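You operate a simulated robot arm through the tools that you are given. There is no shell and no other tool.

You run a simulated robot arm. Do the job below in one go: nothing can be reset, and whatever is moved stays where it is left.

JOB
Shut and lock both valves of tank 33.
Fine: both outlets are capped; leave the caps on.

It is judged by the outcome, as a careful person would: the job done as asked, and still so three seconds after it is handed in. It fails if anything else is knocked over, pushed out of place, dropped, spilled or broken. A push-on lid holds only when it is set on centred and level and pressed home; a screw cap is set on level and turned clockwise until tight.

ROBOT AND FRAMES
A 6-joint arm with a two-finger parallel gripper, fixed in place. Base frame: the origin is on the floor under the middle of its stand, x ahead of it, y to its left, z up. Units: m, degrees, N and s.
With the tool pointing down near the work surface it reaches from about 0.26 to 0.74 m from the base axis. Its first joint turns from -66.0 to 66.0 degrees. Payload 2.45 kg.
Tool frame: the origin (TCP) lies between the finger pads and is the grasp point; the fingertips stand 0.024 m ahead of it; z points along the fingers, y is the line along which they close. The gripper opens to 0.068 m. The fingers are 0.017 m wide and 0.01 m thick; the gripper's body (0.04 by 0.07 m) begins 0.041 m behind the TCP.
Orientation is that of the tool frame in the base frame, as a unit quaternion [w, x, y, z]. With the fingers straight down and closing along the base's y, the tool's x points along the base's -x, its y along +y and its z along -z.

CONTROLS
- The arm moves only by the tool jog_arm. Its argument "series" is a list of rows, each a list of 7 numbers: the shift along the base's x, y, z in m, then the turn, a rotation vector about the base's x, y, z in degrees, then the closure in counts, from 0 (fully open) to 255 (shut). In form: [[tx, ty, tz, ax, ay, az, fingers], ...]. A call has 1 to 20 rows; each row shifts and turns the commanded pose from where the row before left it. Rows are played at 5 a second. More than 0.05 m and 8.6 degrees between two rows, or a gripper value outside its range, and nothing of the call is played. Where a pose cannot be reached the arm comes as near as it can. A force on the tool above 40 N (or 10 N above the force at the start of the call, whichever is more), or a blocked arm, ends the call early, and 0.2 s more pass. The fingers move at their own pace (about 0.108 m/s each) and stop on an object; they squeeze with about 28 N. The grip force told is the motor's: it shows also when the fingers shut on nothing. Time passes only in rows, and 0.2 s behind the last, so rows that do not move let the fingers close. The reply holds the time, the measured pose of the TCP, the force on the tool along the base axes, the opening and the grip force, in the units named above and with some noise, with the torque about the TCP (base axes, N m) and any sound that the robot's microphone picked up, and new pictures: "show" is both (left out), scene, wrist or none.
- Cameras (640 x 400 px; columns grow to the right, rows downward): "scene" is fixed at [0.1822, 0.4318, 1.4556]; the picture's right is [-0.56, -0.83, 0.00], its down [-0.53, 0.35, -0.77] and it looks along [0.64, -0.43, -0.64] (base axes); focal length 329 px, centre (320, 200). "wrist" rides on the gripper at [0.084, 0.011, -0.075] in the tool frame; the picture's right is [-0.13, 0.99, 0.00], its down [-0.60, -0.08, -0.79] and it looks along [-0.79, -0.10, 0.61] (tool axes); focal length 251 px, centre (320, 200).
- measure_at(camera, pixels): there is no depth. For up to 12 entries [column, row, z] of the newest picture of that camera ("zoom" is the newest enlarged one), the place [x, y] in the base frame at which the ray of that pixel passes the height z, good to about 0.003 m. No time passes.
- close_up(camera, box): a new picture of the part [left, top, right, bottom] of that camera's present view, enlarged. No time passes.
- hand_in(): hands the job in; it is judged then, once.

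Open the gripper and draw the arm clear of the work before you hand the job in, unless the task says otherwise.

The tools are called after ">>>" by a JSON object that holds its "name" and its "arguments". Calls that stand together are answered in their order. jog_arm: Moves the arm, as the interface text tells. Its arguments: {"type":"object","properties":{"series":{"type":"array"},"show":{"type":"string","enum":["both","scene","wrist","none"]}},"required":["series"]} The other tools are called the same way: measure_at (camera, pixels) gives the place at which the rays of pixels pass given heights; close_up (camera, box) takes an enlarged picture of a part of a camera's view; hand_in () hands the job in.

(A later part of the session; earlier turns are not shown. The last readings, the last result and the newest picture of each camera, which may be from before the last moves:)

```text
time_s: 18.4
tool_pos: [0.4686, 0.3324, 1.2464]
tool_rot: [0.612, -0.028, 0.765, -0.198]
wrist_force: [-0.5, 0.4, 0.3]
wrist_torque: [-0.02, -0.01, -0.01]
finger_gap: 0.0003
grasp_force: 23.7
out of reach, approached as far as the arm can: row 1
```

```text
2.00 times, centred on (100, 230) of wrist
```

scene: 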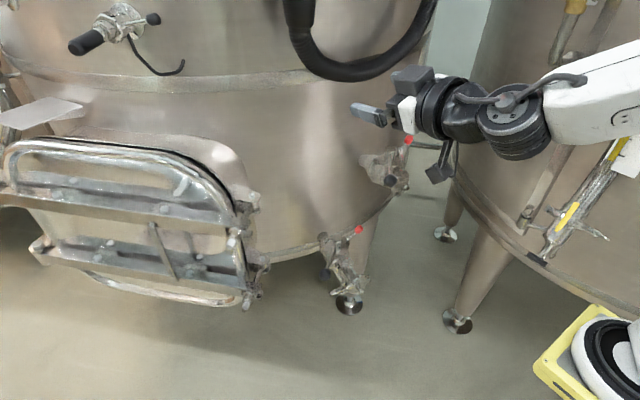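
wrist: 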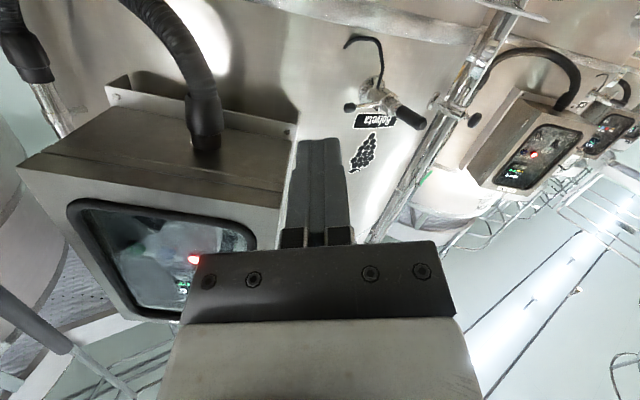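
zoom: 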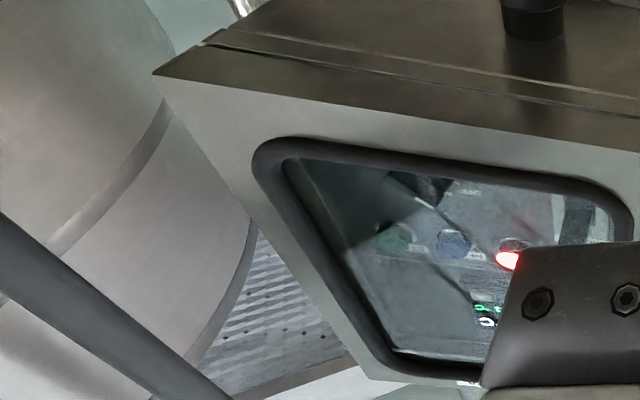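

The display of our tank's panel is just appearing at (182,290). I yaw a little more to uncover it, and enlarge it.

>>> {"name": "jog_arm", "arguments": {"series": [[0, 0, 0, 0, 0, 8, 255], [0, 0, 0, 0, 0, 6, 255], [0, 0, 0, 0, 0, 0, 255]], "show": "wrist"}}

>>> {"name": "close_up", "arguments": {"camera": "wrist", "box": [80, 230, 200, 330]}}

```text
time_s: 19.2
tool_pos: [0.4691, 0.3304, 1.2457]
tool_rot: [0.632, -0.12, 0.756, -0.122]
wrist_force: [0.4, -0.1, 0.5]
wrist_torque: [-0.01, -0.01, 0.02]
finger_gap: 0.0001
grasp_force: 23.6
```

wrist: 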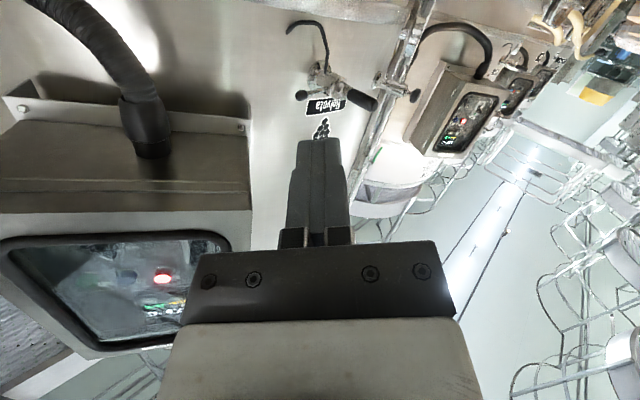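

```text
4.00 times, centred on (140, 280) of wrist
```

zoom: 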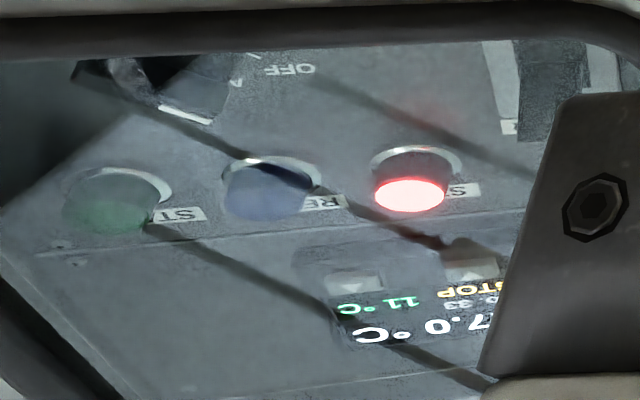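

The display beside "11 °C" shows a number that looks like "33". I enlarge it once more.

>>> {"name": "close_up", "arguments": {"camera": "wrist", "box": [155, 295, 190, 318]}}

```text
16.00 times, centred on (172, 306) of wrist
```

zoom: 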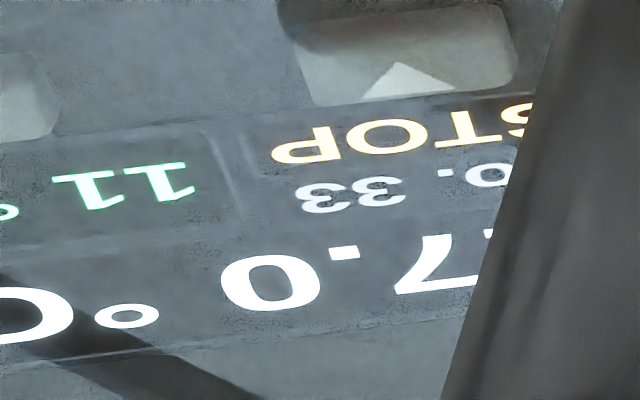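

The panel of this tank reads "No. 33", so these two capped valves are the right ones. I turn the tool back down with a 60° yaw to study the background tank's identical valves as a reference.

>>> {"name": "jog_arm", "arguments": {"series": [[0, 0, 0, -2.43, 7.02, 3.16, 0], [0, 0, 0, -2.43, 7.02, 3.16, 0], [0, 0, 0, -2.43, 7.02, 3.16, 0], [0, 0, 0, -2.43, 7.02, 3.16, 0], [0, 0, 0, -2.43, 7.02, 3.16, 0], [0, 0, 0, -2.43, 7.02, 3.16, 0], [0, 0, 0, -2.43, 7.02, 3.16, 0], [0, 0, 0, -2.43, 7.02, 3.16, 0], [0, 0, 0, -2.43, 7.02, 3.16, 0], [0, 0, 0, -2.43, 7.02, 3.16, 0], [0, 0, 0, -2.43, 7.02, 3.16, 0], [0, 0, 0, 0, 0, 0, 0]], "show": "wrist"}}

```text
time_s: 21.8
tool_pos: [0.4685, 0.3309, 1.2461]
tool_rot: [-0.001, -0.501, 0.866, 0.0]
wrist_force: [-0.3, -0.2, 0.5]
wrist_torque: [0.02, 0.0, -0.02]
finger_gap: 0.068
grasp_force: 0.0
```

wrist: 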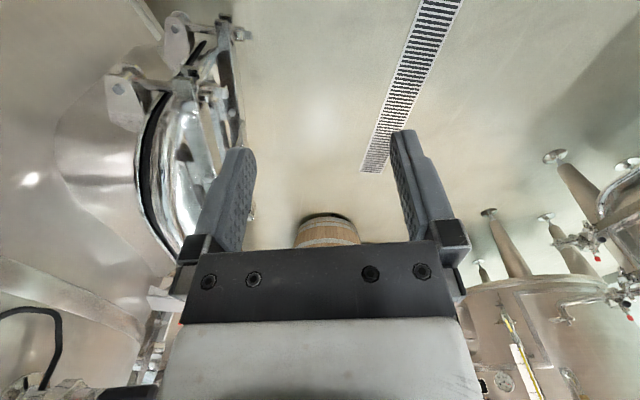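

The background valves are at (590,240) and (622,300). I enlarge each strongly.

>>> {"name": "close_up", "arguments": {"camera": "wrist", "box": [565, 220, 615, 265]}}

>>> {"name": "close_up", "arguments": {"camera": "wrist", "box": [590, 275, 640, 325]}}

```text
8.89 times, centred on (590, 242) of wrist
```

zoom: 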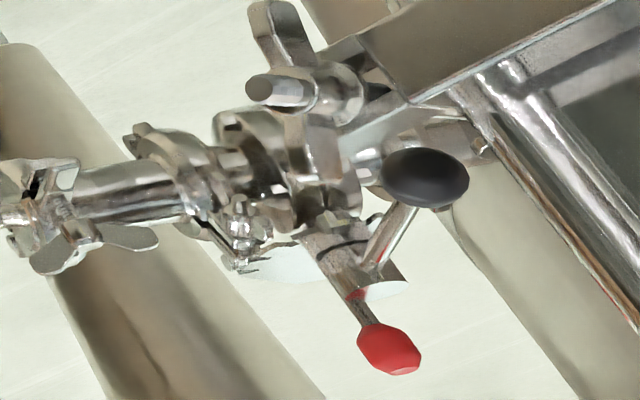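

```text
8.00 times, centred on (615, 300) of wrist
```

zoom: 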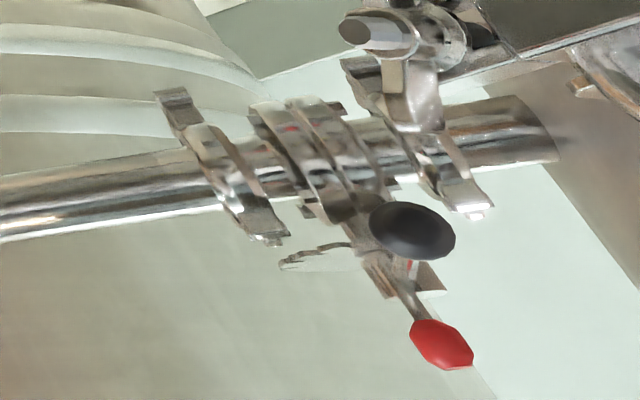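

In the reference valves the black handles stand across the pipe (shut) and the red rods stand steeply upright right behind the hub, while ours lean outward — so lifting the red rod upright looks like the locked state. I return to V1 with closed fingers to push its handle first.

>>> {"name": "jog_arm", "arguments": {"series": [[0.005, -0.045, 0, 0, 0, -7.5, 255], [0.005, -0.045, 0, 0, 0, -7.5, 255], [0.005, -0.045, 0, 0, 0, -7.5, 255], [0.005, -0.045, 0, 0, 0, -7.5, 255], [0.005, -0.045, -0.01, 0, 0, -7.5, 255], [0.005, -0.045, -0.02, 0, 0, -7.5, 255], [0.005, -0.045, -0.02, 0, 0, -7.5, 255], [0.005, -0.045, -0.02, 0, 0, -7.5, 255], [0.005, -0.03, -0.03, 0, 0, 0, 255], [0.005, -0.03, -0.03, 0, 0, 0, 255], [0, 0, 0, 0, 0, 0, 255]]}}

```text
time_s: 24.2
tool_pos: [0.5193, -0.0894, 1.1158]
tool_rot: [-0.001, 0.001, 1.0, -0.001]
wrist_force: [0.2, 0.4, 0.1]
wrist_torque: [0.0, 0.01, 0.02]
finger_gap: 0.0
grasp_force: 23.7
```

scene: 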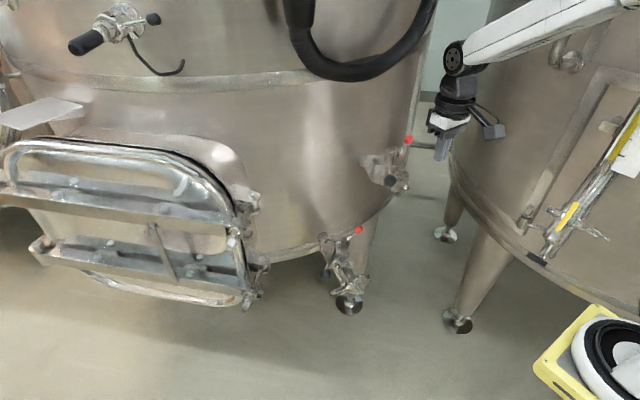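
wrist: 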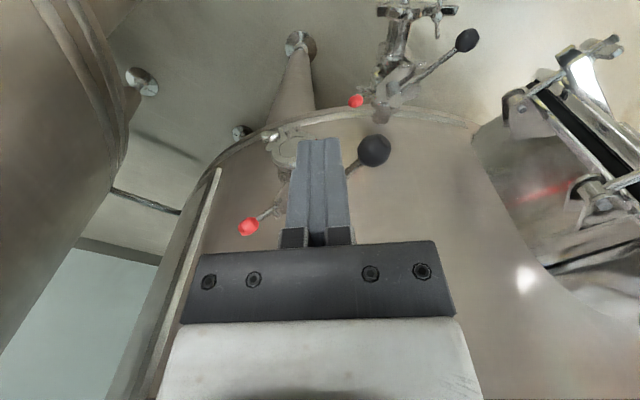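

The V1 knob is at (374,152) in the wrist and (390,181) in the scene. I re-measure it and V1's hub before descending.

>>> {"name": "measure_at", "arguments": {"camera": "wrist", "pixels": [[374, 152, 1.0], [374, 152, 1.01], [249, 227, 1.01], [249, 227, 1.02], [355.5, 101, 0.77], [355.5, 101, 0.78], [466, 41, 0.76], [466, 41, 0.77]]}}

>>> {"name": "measure_at", "arguments": {"camera": "scene", "pixels": [[390.2, 180.3, 1.0], [390.2, 180.3, 1.01], [408.5, 140.5, 1.01], [408.5, 140.5, 1.02], [390.6, 149.2, 1.01], [390.6, 149.2, 1.02]]}}

>>> {"name": "close_up", "arguments": {"camera": "scene", "box": [365, 130, 425, 205]}}

```text
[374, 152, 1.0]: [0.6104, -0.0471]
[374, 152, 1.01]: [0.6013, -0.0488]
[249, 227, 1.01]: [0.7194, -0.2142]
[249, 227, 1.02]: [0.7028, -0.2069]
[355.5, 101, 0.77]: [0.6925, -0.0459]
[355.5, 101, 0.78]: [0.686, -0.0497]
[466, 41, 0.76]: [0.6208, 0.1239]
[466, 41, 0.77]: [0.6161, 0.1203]
```

```text
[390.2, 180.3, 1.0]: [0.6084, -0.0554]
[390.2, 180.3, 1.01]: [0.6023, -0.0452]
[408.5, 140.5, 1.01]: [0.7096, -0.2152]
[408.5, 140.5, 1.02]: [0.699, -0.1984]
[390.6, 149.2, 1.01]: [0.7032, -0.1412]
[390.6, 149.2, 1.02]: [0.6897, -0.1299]
```

```text
5.33 times, centred on (395, 168) of scene
```

zoom: 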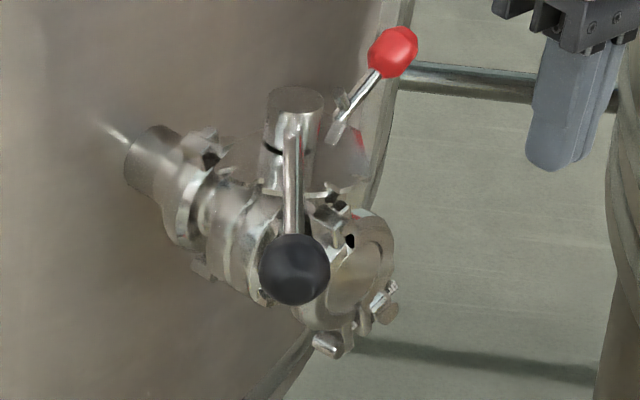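

V1's knob is at (0.603,-0.048,1.008) and its red knob at (0.705,-0.207,1.017). I lower the closed fingers beside the rod on its robot/-y side (about (0.597,-0.092), tips at 0.99), not touching yet.

>>> {"name": "jog_arm", "arguments": {"series": [[0.015, -0.003, -0.04, 0, 0, 0, 255], [0.01, 0, -0.04, 0, 0, 0, 255], [0.01, 0, -0.022, 0, 0, 0, 255], [0.02, 0, 0, 0, 0, 0, 255], [0.02, 0, 0, 0, 0, 0, 255], [0, 0, 0, 0, 0, 0, 255]]}}

```text
time_s: 25.6
tool_pos: [0.5934, -0.0918, 1.0145]
tool_rot: [-0.001, 0.0, 1.0, 0.0]
wrist_force: [-0.1, -0.5, 0.5]
wrist_torque: [-0.03, 0.0, 0.0]
finger_gap: 0.0
grasp_force: 23.1
```

scene: 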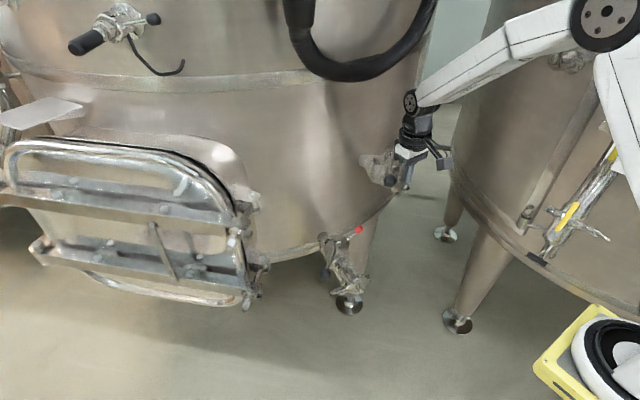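
wrist: 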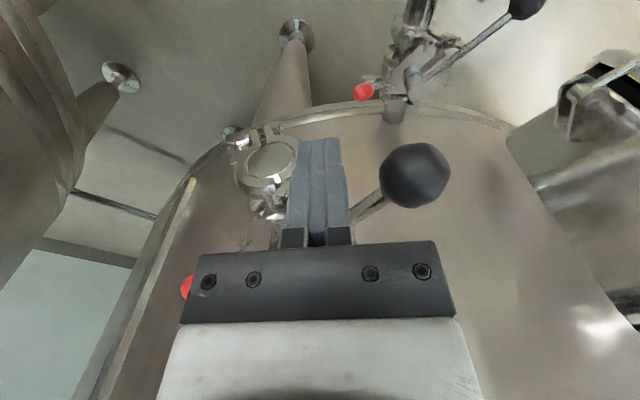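

The closed fingers stand just to the -y side of the rod (fingers at (320,190), knob at (415,175)). I push gently along the arc direction (+x,+y) in small steps and watch the force.

>>> {"name": "jog_arm", "arguments": {"series": [[0.006, 0.006, 0, 0, 0, 0, 255], [0.006, 0.006, 0, 0, 0, 0, 255], [0.006, 0.006, 0, 0, 0, 0, 255], [0.006, 0.005, 0, 0, 0, 0, 255], [0, 0, 0, 0, 0, 0, 255]]}}

```text
time_s: 26.8
tool_pos: [0.6175, -0.0687, 1.0145]
tool_rot: [-0.001, 0.0, 1.0, 0.0]
wrist_force: [-3.9, 0.2, -0.2]
wrist_torque: [-0.01, 0.02, 0.05]
finger_gap: 0.0
grasp_force: 23.5
```

scene: 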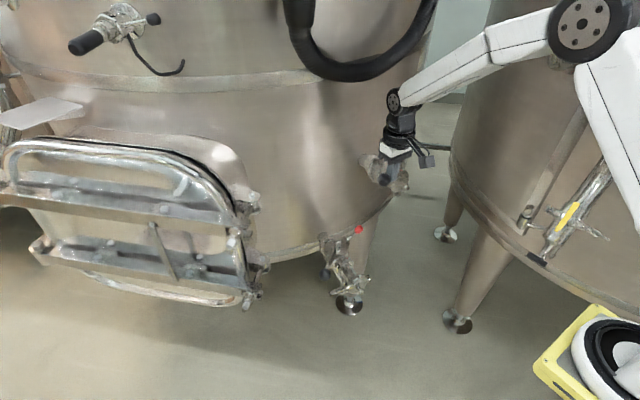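
wrist: 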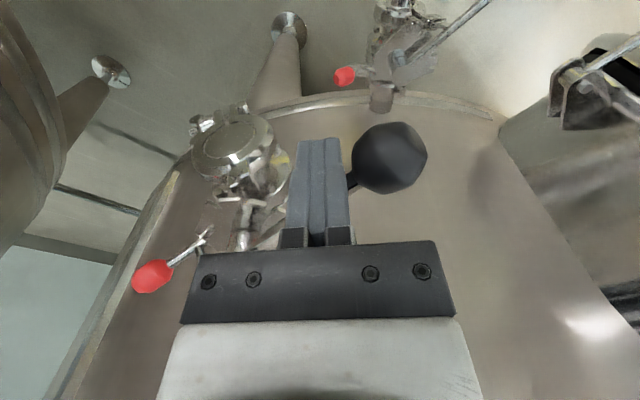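

The force is about 4 N against +x and the knob has moved with the finger, so the handle turns freely. I continue along the arc about the hub.

>>> {"name": "jog_arm", "arguments": {"series": [[0.0067, 0.0073, 0, 0, 0, 0, 255], [0.0065, 0.0061, 0, 0, 0, 0, 255], [0.0071, 0.0054, 0, 0, 0, 0, 255], [0.0076, 0.0049, 0, 0, 0, 0, 255], [0.0079, 0.0041, 0, 0, 0, 0, 255], [0, 0, 0, 0, 0, 0, 255]]}}

```text
time_s: 28.2
tool_pos: [0.6544, -0.0397, 1.0145]
tool_rot: [0.0, 0.0, 1.0, -0.001]
wrist_force: [-1.4, -2.6, -0.4]
wrist_torque: [0.01, 0.05, -0.04]
finger_gap: 0.0
grasp_force: 23.7
```

scene: 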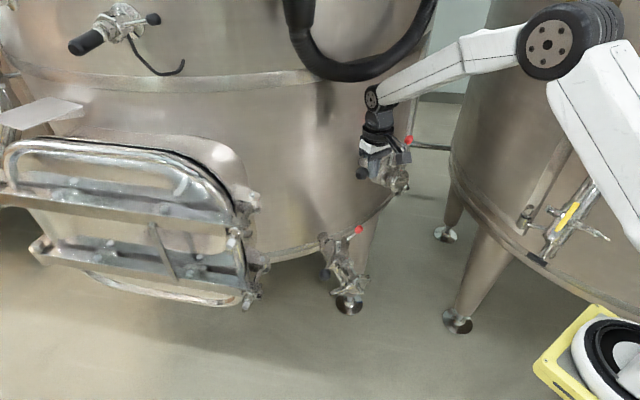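
wrist: 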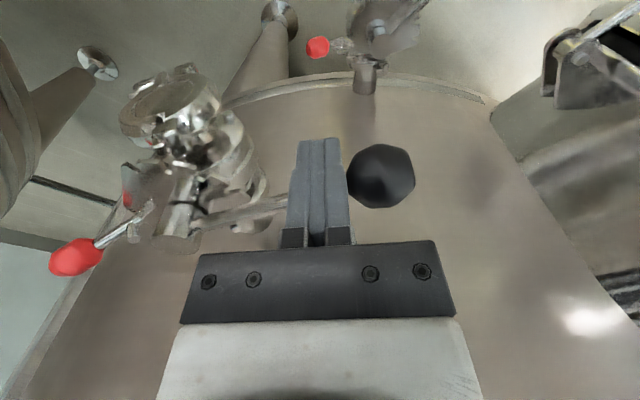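

The handle follows with about 3 N; it is now near 105°. I continue toward across-the-pipe in small steps and watch for a stop.

>>> {"name": "jog_arm", "arguments": {"series": [[0.0083, 0.0034, 0, 0, 0, 0, 255], [0.0085, 0.0027, 0, 0, 0, 0, 255], [0, 0, 0, 0, 0, 0, 255]]}}

>>> {"name": "close_up", "arguments": {"camera": "wrist", "box": [40, 50, 300, 280]}}

```text
time_s: 29.0
tool_pos: [0.6699, -0.0368, 1.0142]
tool_rot: [0.0, 0.0, 1.0, -0.001]
wrist_force: [1.5, -10.8, -1.9]
wrist_torque: [-0.06, 0.04, -0.12]
finger_gap: 0.0
grasp_force: 23.0
```

scene: 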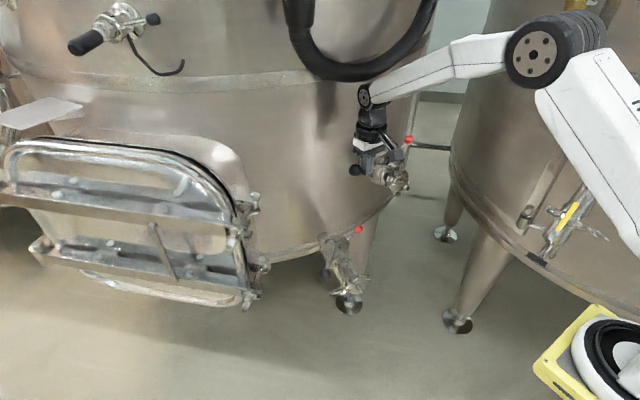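
wrist: 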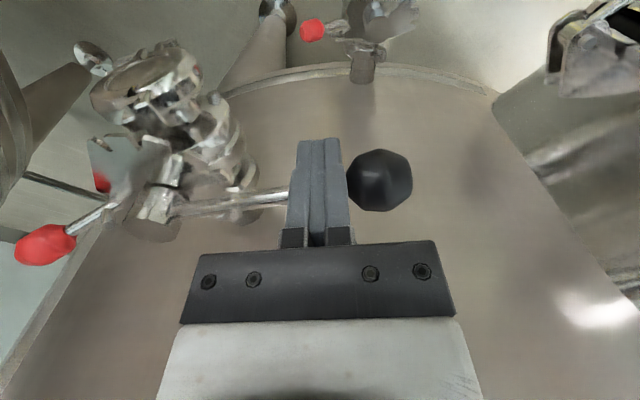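

```text
1.74 times, centred on (170, 165) of wrist
```

zoom: 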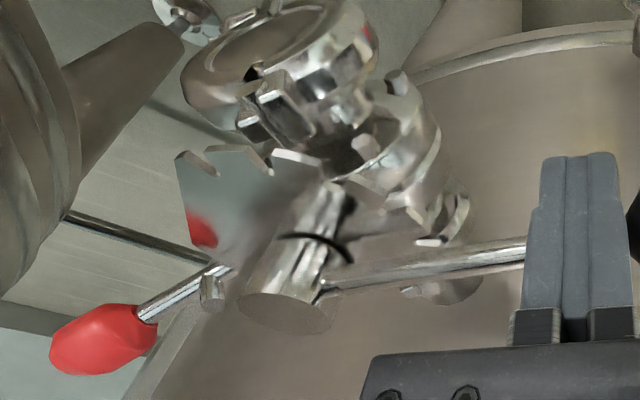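

The force shows -10.8 N in y because the finger is wedged against the knob's inner side; I should come in a few millimetres toward -y. First I enlarge the hub area to see the plate and latch.

>>> {"name": "close_up", "arguments": {"camera": "wrist", "box": [80, 120, 220, 250]}}

>>> {"name": "close_up", "arguments": {"camera": "scene", "box": [340, 125, 420, 205]}}

```text
3.08 times, centred on (150, 185) of wrist
```

zoom: 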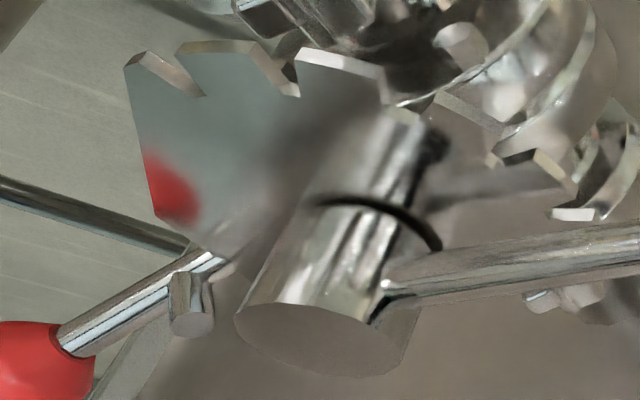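

```text
5.00 times, centred on (380, 165) of scene
```

zoom: 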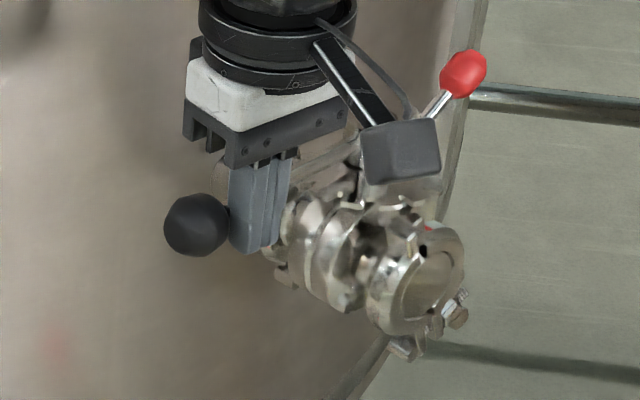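

I relieve the side contact by stepping back toward -y, then push purely toward +x to finish the turn.

>>> {"name": "jog_arm", "arguments": {"series": [[0, -0.006, 0, 0, 0, 0, 255], [0, -0.006, 0, 0, 0, 0, 255], [0.006, 0, 0, 0, 0, 0, 255], [0.005, 0, 0, 0, 0, 0, 255], [0, 0, 0, 0, 0, 0, 255]]}}

>>> {"name": "close_up", "arguments": {"camera": "wrist", "box": [20, 60, 300, 260]}}

```text
time_s: 30.0
tool_pos: [0.6738, -0.0467, 1.0131]
tool_rot: [-0.012, -0.001, 1.0, 0.0]
wrist_force: [-12.6, -0.2, 4.2]
wrist_torque: [-0.05, 0.05, 0.03]
finger_gap: 0.0
grasp_force: 23.8
stopped in row 4: the force on the tool passed its limit at 48 N (the readings are from after the stop); the commanded pose is now the measured one
```

scene: 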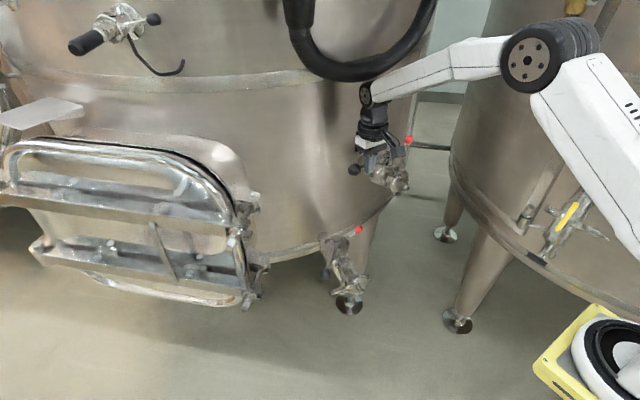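
wrist: 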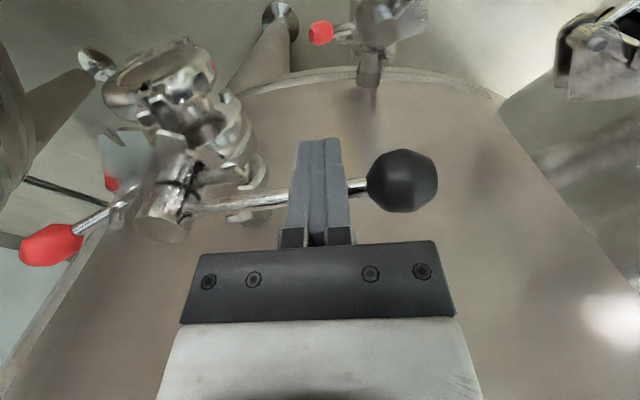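

```text
2.00 times, centred on (160, 160) of wrist
```

zoom: 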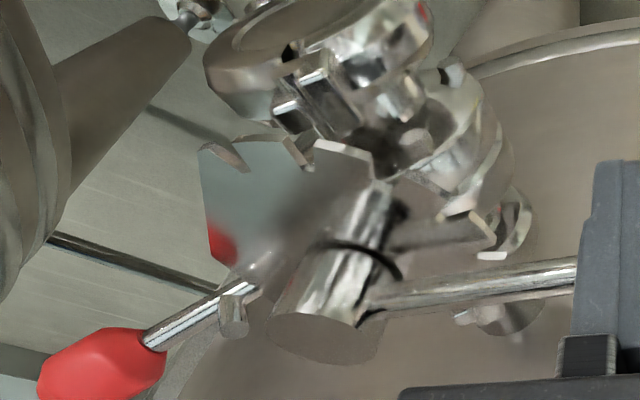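

A hard stop came up at 48 N with the handle across the pipe (about 97°, square to the pipe's ~187°), so V1 is shut. I back off from the rod, rise and look whether it stays and how the latch sits.

>>> {"name": "jog_arm", "arguments": {"series": [[-0.015, 0, 0, 0, 0, 0, 255], [-0.02, 0, 0, 0, 0, 0, 255], [-0.01, 0, 0.03, 0, 0, 0, 255], [-0.02, -0.01, 0.04, 0, 0, 0, 255], [-0.02, -0.02, 0.03, 0, 0, 0, 255], [0, -0.04, 0, 0, 0, 0, 255], [0, -0.03, 0, 0, 0, 0, 255], [0, 0, 0, 0, 0, 0, 255]]}}

>>> {"name": "close_up", "arguments": {"camera": "wrist", "box": [220, 80, 420, 260]}}

>>> {"name": "close_up", "arguments": {"camera": "scene", "box": [345, 125, 425, 205]}}

```text
time_s: 31.8
tool_pos: [0.5913, -0.1462, 1.1141]
tool_rot: [-0.01, -0.001, 1.0, 0.001]
wrist_force: [0.5, 0.4, -0.4]
wrist_torque: [0.02, 0.02, -0.02]
finger_gap: 0.0
grasp_force: 23.2
```

scene: 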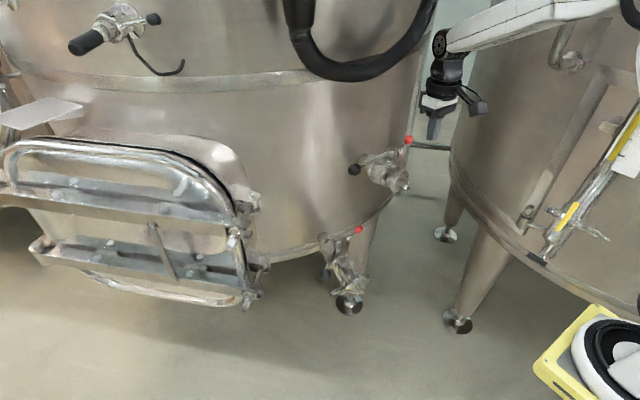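
wrist: 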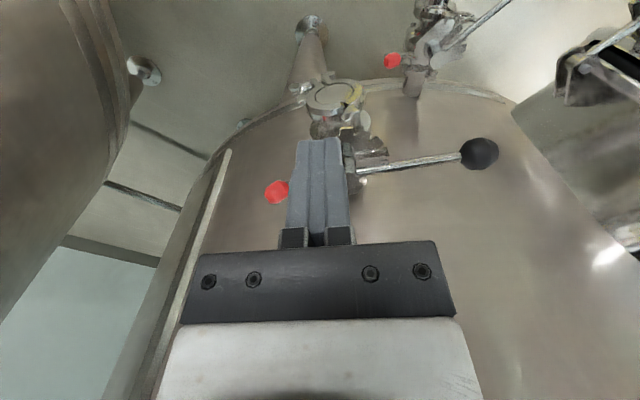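

```text
2.22 times, centred on (320, 170) of wrist
```

zoom: 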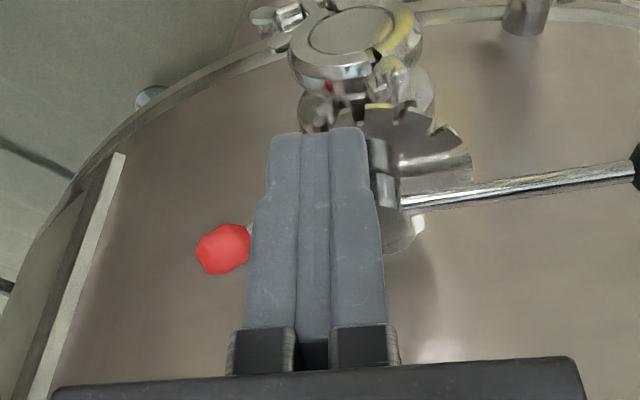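

```text
5.00 times, centred on (385, 165) of scene
```

zoom: 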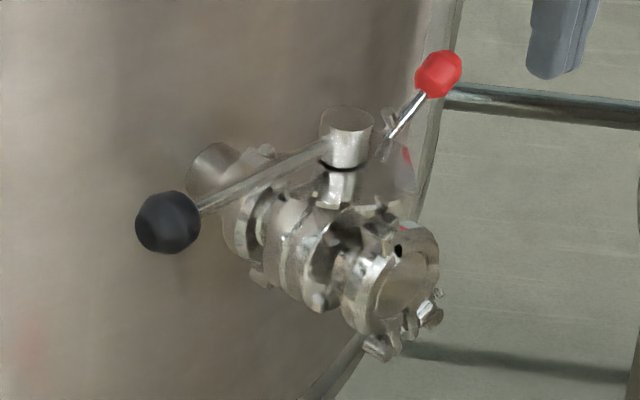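

V1's handle stays across the pipe (knob at (354,170) in the scene). The finger hides the latch in the wrist view, so I shift toward +y and slightly closer for a clear view of the red rod and its peg.

>>> {"name": "jog_arm", "arguments": {"series": [[0.01, 0.03, -0.02, 0, 0, 0, 255], [0.01, 0.03, -0.02, 0, 0, 0, 255], [0.0, 0, 0, 0, 0, 0, 255]], "show": "wrist"}}

>>> {"name": "close_up", "arguments": {"camera": "wrist", "box": [120, 130, 280, 260]}}

>>> {"name": "close_up", "arguments": {"camera": "wrist", "box": [160, 160, 240, 240]}}

```text
time_s: 32.6
tool_pos: [0.6103, -0.087, 1.0739]
tool_rot: [-0.011, -0.001, 1.0, 0.0]
wrist_force: [-0.1, 0.1, 0.3]
wrist_torque: [0.02, 0.03, 0.01]
finger_gap: 0.0
grasp_force: 23.4
```

wrist: 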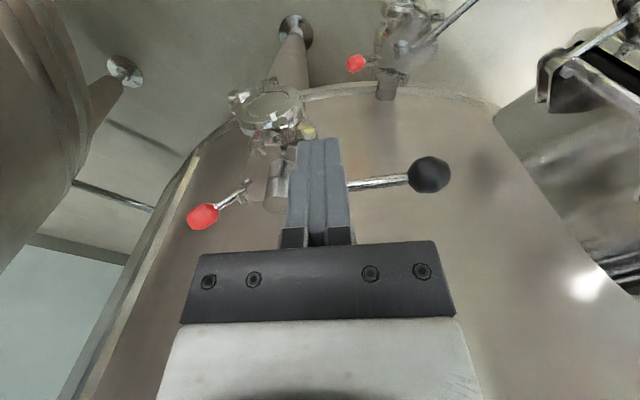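

```text
3.08 times, centred on (200, 195) of wrist
```

zoom: 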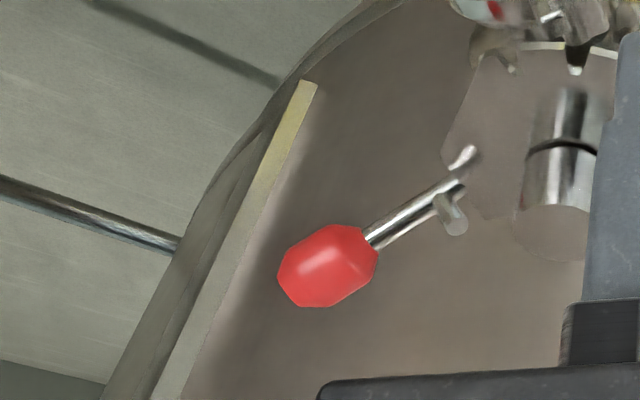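

```text
5.00 times, centred on (200, 200) of wrist
```

zoom: 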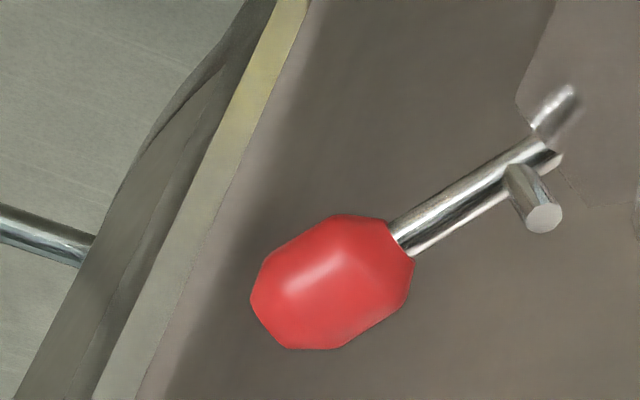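

The red rod's foot rests at the plate's corner, with a free peg near the foot pointing up/inward — as if the rod tips up about its foot so the peg swings toward the hub. I go above the red knob with the fingers open and yawed 90° so they would close along x (the likely hinge axis).

>>> {"name": "jog_arm", "arguments": {"series": [[0, 0, 0.045, 0, 0, 0, 0], [0.0, -0.02, 0.01, 0, 0, 8, 0], [0.008, -0.01, 0, 0, 0, 8, 0], [0.008, -0.01, 0, 0, 0, 8, 0], [0.008, -0.01, 0, 0, 0, 8, 0], [0.008, -0.01, 0, 0, 0, 8, 0], [0.008, -0.01, 0, 0, 0, 8, 0], [0.008, -0.01, 0, 0, 0, 8, 0], [0.008, -0.01, 0, 0, 0, 8, 0], [0.01, -0.01, 0, 0, 0, 8, 0], [0.01, -0.01, 0, 0, 0, 8, 0], [0.01, -0.01, 0, 0, 0, 8, 0], [0.01, 0, 0, 0, 0, 2, 0], [0, 0, 0, 0, 0, 0, 0]]}}

```text
time_s: 34.9
tool_pos: [0.671, -0.1866, 1.1197]
tool_rot: [-0.018, -0.608, 0.793, 0.009]
wrist_force: [29.4, 30.6, -87.6]
wrist_torque: [-4.0, 6.41, 0.99]
finger_gap: 0.0679
grasp_force: 0.1
stopped in row 11: the force on the tool passed its limit at 190 N (the readings are from after the stop); the commanded pose is now the measured one
```

scene: 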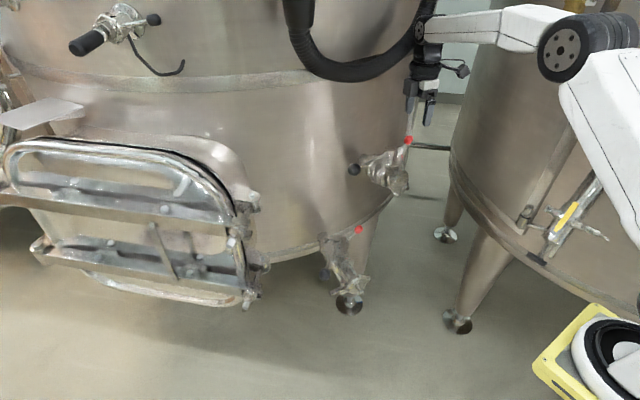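
wrist: 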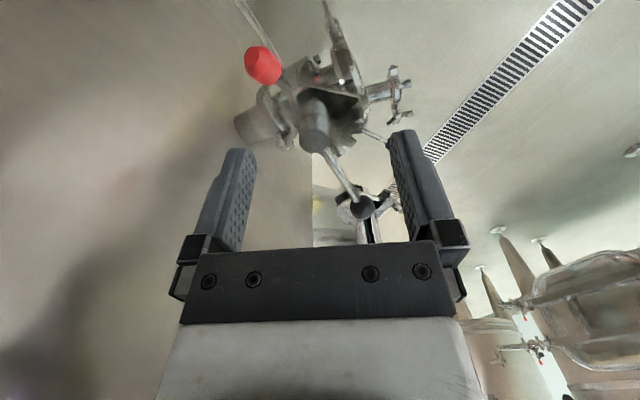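

The move stopped on a 190 N contact: the wrist above the gripper, near (425,30) in the scene, has evidently met the tank wall/ring. I back straight off along -x with small steps.

>>> {"name": "jog_arm", "arguments": {"series": [[-0.01, 0.01, 0, 0, 0, -4, 0], [-0.015, 0.01, 0, 0, 0, -8, 0], [-0.015, 0.01, 0, 0, 0, -8, 0], [-0.015, 0, 0, 0, 0, 0, 0], [0, 0, 0, 0, 0, 0, 0]]}}

```text
time_s: 36.1
tool_pos: [0.6216, -0.1584, 1.1192]
tool_rot: [-0.015, -0.461, 0.887, 0.007]
wrist_force: [-0.8, 0.0, -0.1]
wrist_torque: [0.0, -0.01, -0.01]
finger_gap: 0.068
grasp_force: 0.1
```

scene: 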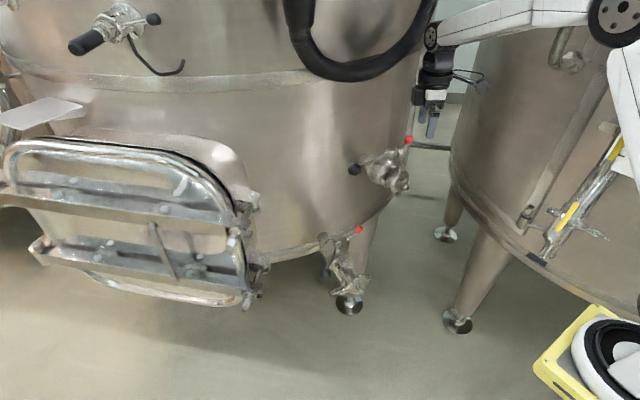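
wrist: 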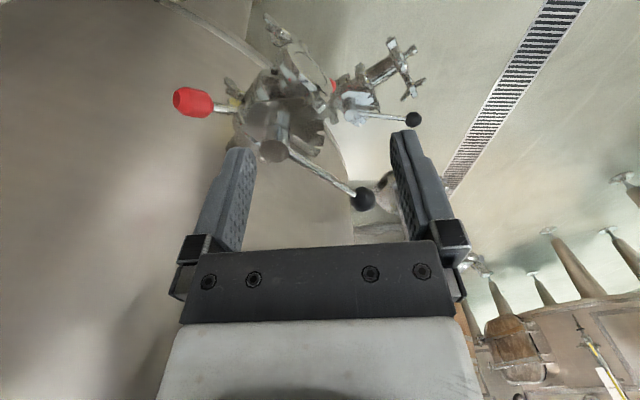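

The arm is free again (forces near zero) and nothing looks displaced; the ring around the tank at about z 1.22 leaves no room for an upright wrist that far forward. I enlarge this view of the latch, then will come in with the tool tilted so the wrist stays back.

>>> {"name": "close_up", "arguments": {"camera": "wrist", "box": [160, 60, 320, 180]}}

>>> {"name": "close_up", "arguments": {"camera": "wrist", "box": [165, 75, 245, 135]}}

>>> {"name": "close_up", "arguments": {"camera": "scene", "box": [240, 0, 480, 150]}}

```text
3.33 times, centred on (240, 120) of wrist
```

zoom: 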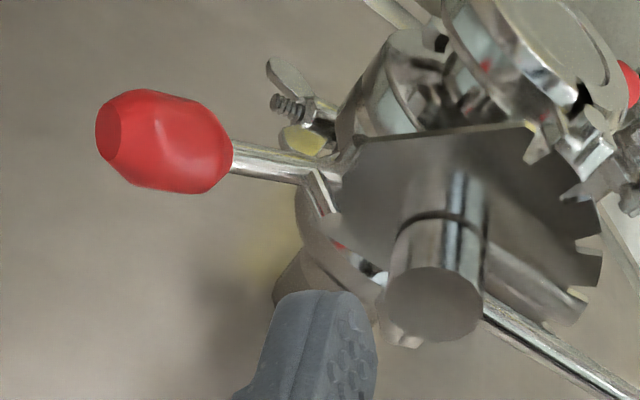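

```text
6.67 times, centred on (205, 105) of wrist
```

zoom: 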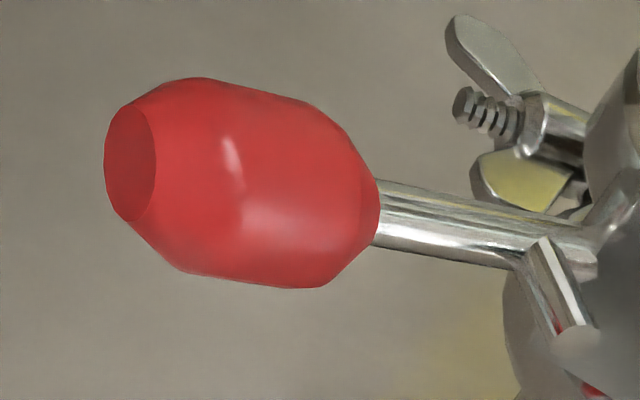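

```text
2.67 times, centred on (360, 75) of scene
```

zoom: 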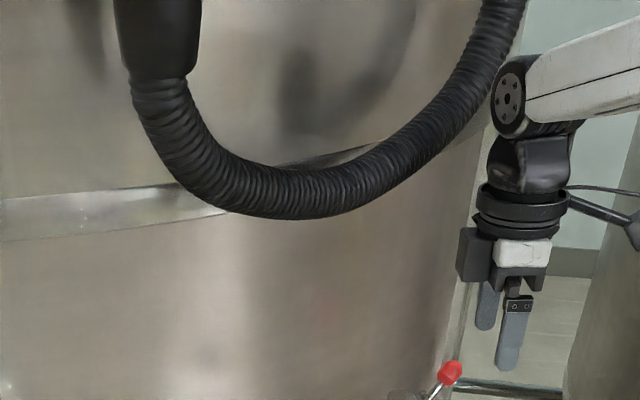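

The plate is fixed and the latch rod's foot stands at its corner, so I will flip the red rod up toward the hub by pushing its knob from the -y side. I turn to yaw 0 with the tool tilted 30° forward (wrist kept back from the tank), fingers closed, waiting at about (0.58,-0.25,1.08).

>>> {"name": "jog_arm", "arguments": {"series": [[-0.01, -0.01, 0, 1.7, -3.68, -6.74, 255], [-0.01, -0.0115, 0, 1.7, -3.68, -6.74, 255], [-0.01, -0.0115, 0, 1.7, -3.68, -6.74, 255], [-0.01, -0.0115, -0.005, 1.7, -3.68, -6.74, 255], [0, -0.0115, -0.005, 1.7, -3.68, -6.74, 255], [0, -0.0115, -0.01, 1.7, -3.68, -6.74, 255], [0, -0.0115, -0.01, 1.7, -3.68, -6.74, 255], [0, -0.0115, -0.01, 1.7, -3.68, -6.74, 255], [0, 0, 0, 0, 0, 0, 255]]}}

```text
time_s: 38.1
tool_pos: [0.5817, -0.2491, 1.0801]
tool_rot: [0.26, 0.002, 0.966, 0.001]
wrist_force: [-0.2, -1.1, -0.6]
wrist_torque: [-0.02, 0.01, 0.02]
finger_gap: 0.0
grasp_force: 23.1
```

scene: 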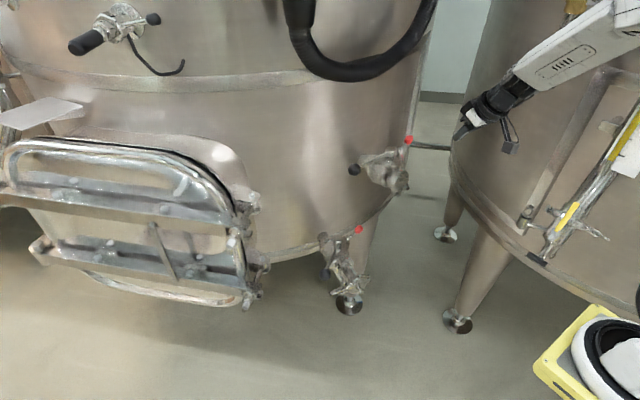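
wrist: 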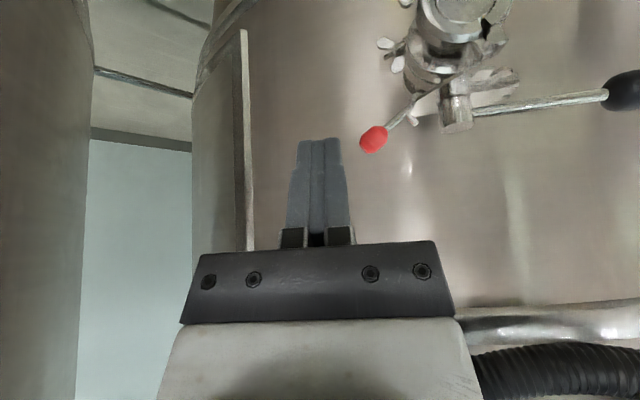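

The tilted pose is clear and the red knob shows at (373,139). I measure it from here and zoom in once on the latch.

>>> {"name": "measure_at", "arguments": {"camera": "wrist", "pixels": [[373, 139, 1.01], [373, 139, 1.017], [373, 139, 1.025], [411, 108, 0.99], [411, 108, 1.0], [456, 127, 1.016]]}}

>>> {"name": "close_up", "arguments": {"camera": "wrist", "box": [350, 60, 510, 170]}}

```text
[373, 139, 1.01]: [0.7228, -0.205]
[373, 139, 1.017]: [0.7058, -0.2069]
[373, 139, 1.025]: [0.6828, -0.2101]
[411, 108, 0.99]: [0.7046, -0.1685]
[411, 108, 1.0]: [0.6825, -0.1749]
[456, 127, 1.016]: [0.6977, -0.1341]
```

```text
3.64 times, centred on (430, 115) of wrist
```

zoom: 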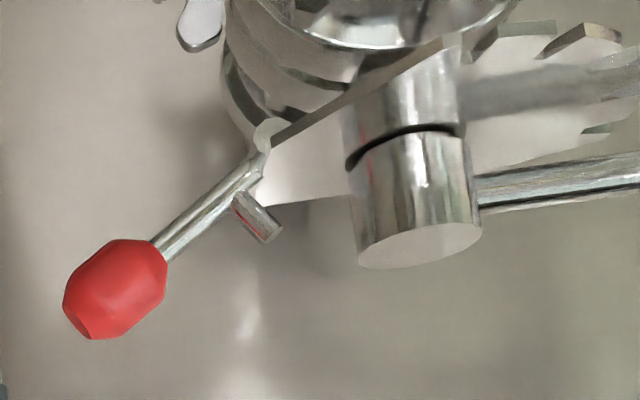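

The side-on view confirms the rod pivots at a rounded ear on the plate's corner, tilted about 35° up, with its peg facing the hub. I bring the closed fingers to the knob's outer (-y) side at about (0.70,-0.247,1.016), not touching yet.

>>> {"name": "jog_arm", "arguments": {"series": [[0.02, 0, -0.011, 0, 0, 0, 255], [0.02, 0, -0.011, 0, 0, 0, 255], [0.02, 0, -0.011, 0, 0, 0, 255], [0.02, 0, -0.011, 0, 0, 0, 255], [0.02, 0, -0.01, 0, 0, 0, 255], [0.02, 0, -0.01, 0, 0, 0, 255], [0, 0, 0, 0, 0, 0, 255]]}}

```text
time_s: 39.7
tool_pos: [0.7013, -0.2485, 1.0143]
tool_rot: [0.26, 0.0, 0.966, 0.001]
wrist_force: [0.3, 0.8, 0.5]
wrist_torque: [0.0, 0.0, -0.02]
finger_gap: 0.0001
grasp_force: 23.4
```

scene: 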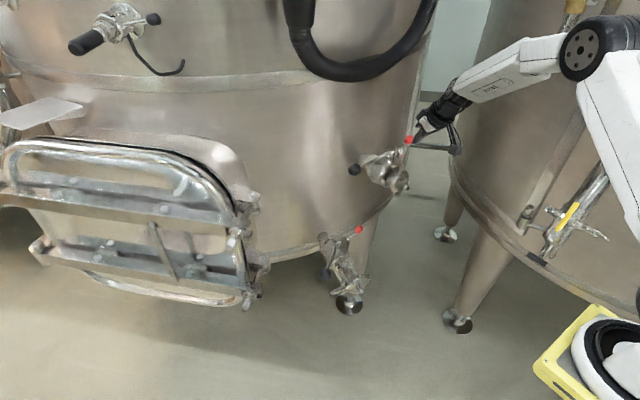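
wrist: 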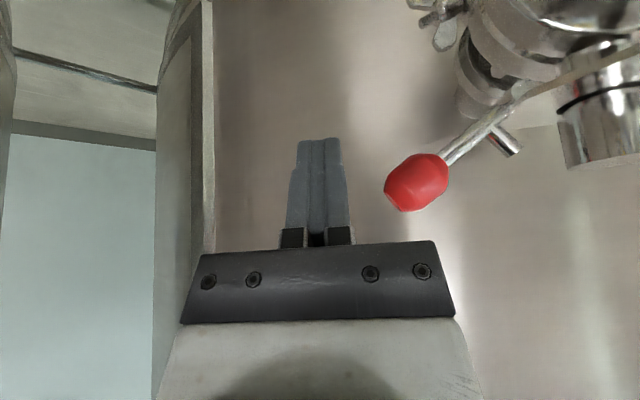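

The finger at (320,190) stands beside the red knob at (416,182). I push slowly in +y with a slight rise, in 5 mm steps, watching the force.

>>> {"name": "jog_arm", "arguments": {"series": [[0, 0.008, 0, 0, 0, 0, 255], [0, 0.008, 0, 0, 0, 0, 255], [0, 0.005, 0.001, 0, 0, 0, 255], [0, 0.005, 0.002, 0, 0, 0, 255], [0, 0, 0, 0, 0, 0, 255]], "show": "wrist"}}

```text
time_s: 40.9
tool_pos: [0.7002, -0.2222, 1.0174]
tool_rot: [0.259, 0.0, 0.966, 0.002]
wrist_force: [-0.8, 0.1, 0.3]
wrist_torque: [0.02, 0.0, -0.02]
finger_gap: 0.0002
grasp_force: 23.4
```

wrist: 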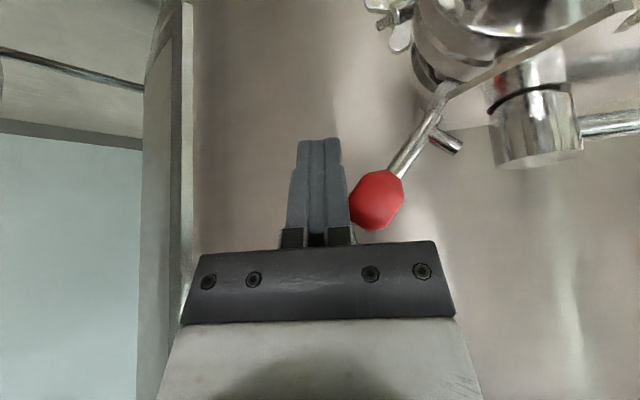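

The lever rises easily with almost no force (rod now steeper, knob at (375,200)). I keep pushing +y with a slight rise.

>>> {"name": "jog_arm", "arguments": {"series": [[0, 0.006, 0.002, 0, 0, 0, 255], [0, 0.006, 0.002, 0, 0, 0, 255], [0, 0.006, 0.002, 0, 0, 0, 255], [0, 0.006, 0.001, 0, 0, 0, 255], [0, 0, 0, 0, 0, 0, 255]], "show": "wrist"}}

```text
time_s: 42.1
tool_pos: [0.7002, -0.1986, 1.0273]
tool_rot: [0.26, 0.001, 0.966, 0.001]
wrist_force: [0.5, 0.3, -0.7]
wrist_torque: [0.03, 0.02, -0.01]
finger_gap: 0.0002
grasp_force: 23.4
```

wrist: 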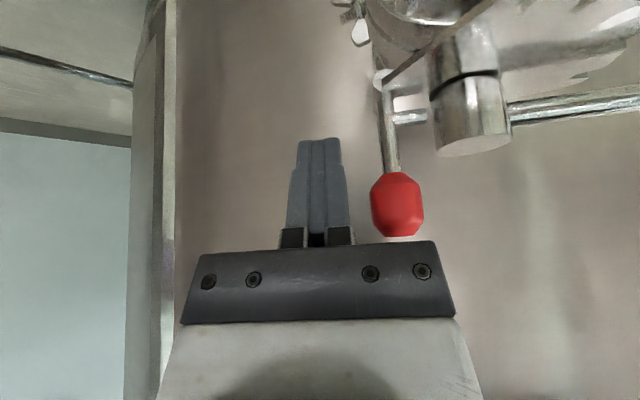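

The red rod now stands upright, having snapped ahead of the finger, and its peg points at the hub (about (415,118)). I enlarge to check whether the peg is seated.

>>> {"name": "close_up", "arguments": {"camera": "wrist", "box": [350, 50, 530, 250]}}

>>> {"name": "close_up", "arguments": {"camera": "wrist", "box": [370, 60, 450, 140]}}

>>> {"name": "close_up", "arguments": {"camera": "scene", "box": [345, 115, 445, 205]}}

```text
2.00 times, centred on (440, 150) of wrist
```

zoom: 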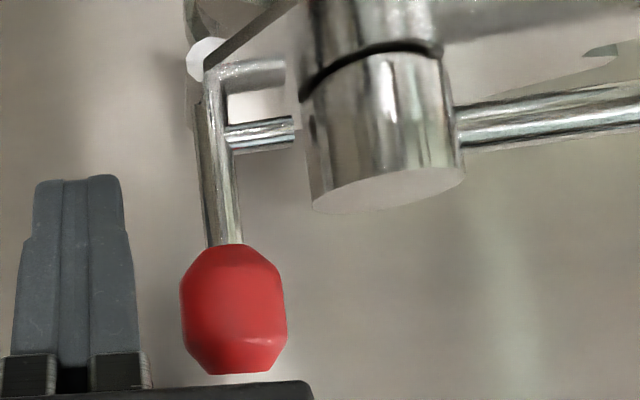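

```text
5.00 times, centred on (410, 100) of wrist
```

zoom: 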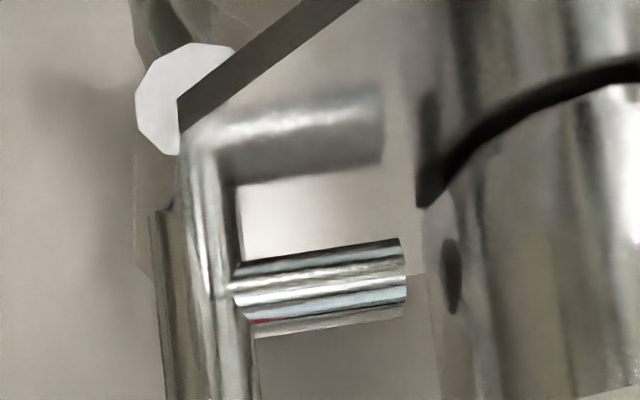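

```text
4.44 times, centred on (395, 160) of scene
```

zoom: 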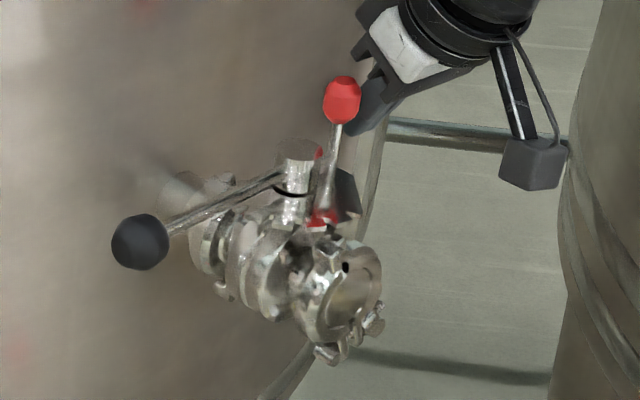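

The hub has a hole (dark ellipse at (450,275) in the zoom) right in line with the peg, whose tip is still about 2–3 mm short. I push the knob a little further in +y so the peg enters the hole, watching the force.

>>> {"name": "jog_arm", "arguments": {"series": [[0, 0.005, 0.002, 0, 0, 0, 255], [0, 0.004, 0.001, 0, 0, 0, 255], [0, 0.004, 0, 0, 0, 0, 255], [0, 0.003, 0, 0, 0, 0, 255], [0, 0, 0, 0, 0, 0, 255]], "show": "wrist"}}

>>> {"name": "close_up", "arguments": {"camera": "wrist", "box": [320, 50, 480, 250]}}

```text
time_s: 43.3
tool_pos: [0.7025, -0.1861, 1.0293]
tool_rot: [0.261, 0.003, 0.965, -0.001]
wrist_force: [4.6, -31.1, -3.2]
wrist_torque: [0.01, -0.02, 0.01]
finger_gap: 0.0001
grasp_force: 23.1
```

wrist: 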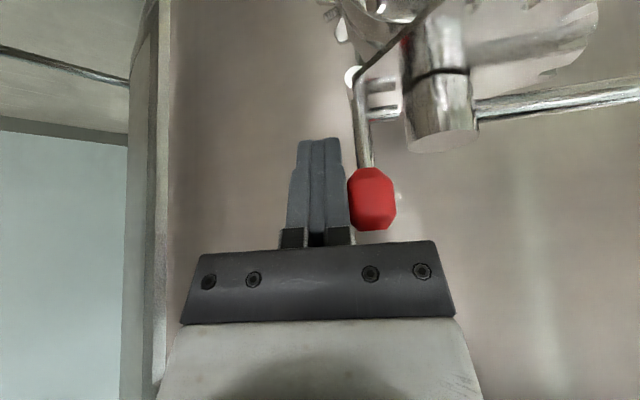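

```text
2.00 times, centred on (400, 150) of wrist
```

zoom: 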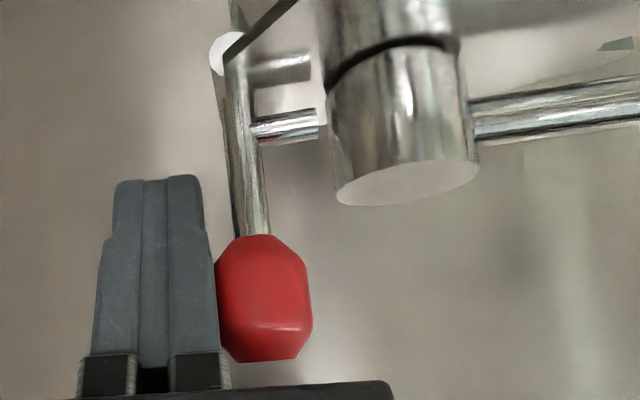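

The lever now resists with 31 N at upright, so it has reached a stop there. I zoom on the peg and hub to see whether it has gone in or is blocked.

>>> {"name": "close_up", "arguments": {"camera": "wrist", "box": [345, 60, 425, 130]}}

>>> {"name": "close_up", "arguments": {"camera": "scene", "box": [370, 125, 420, 175]}}

```text
5.71 times, centred on (385, 95) of wrist
```

zoom: 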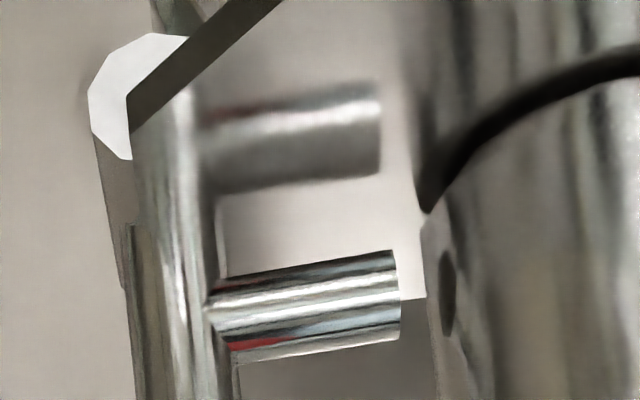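

```text
8.00 times, centred on (395, 150) of scene
```

zoom: 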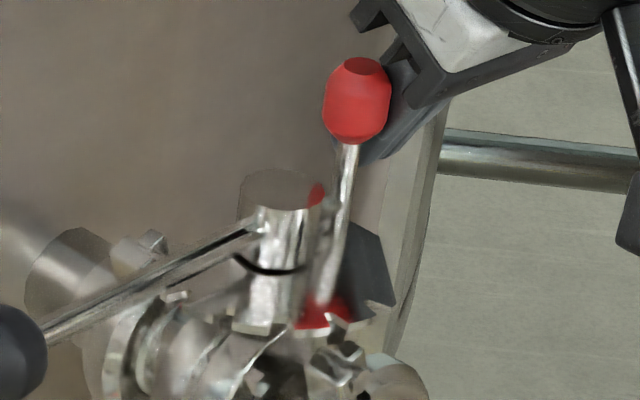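

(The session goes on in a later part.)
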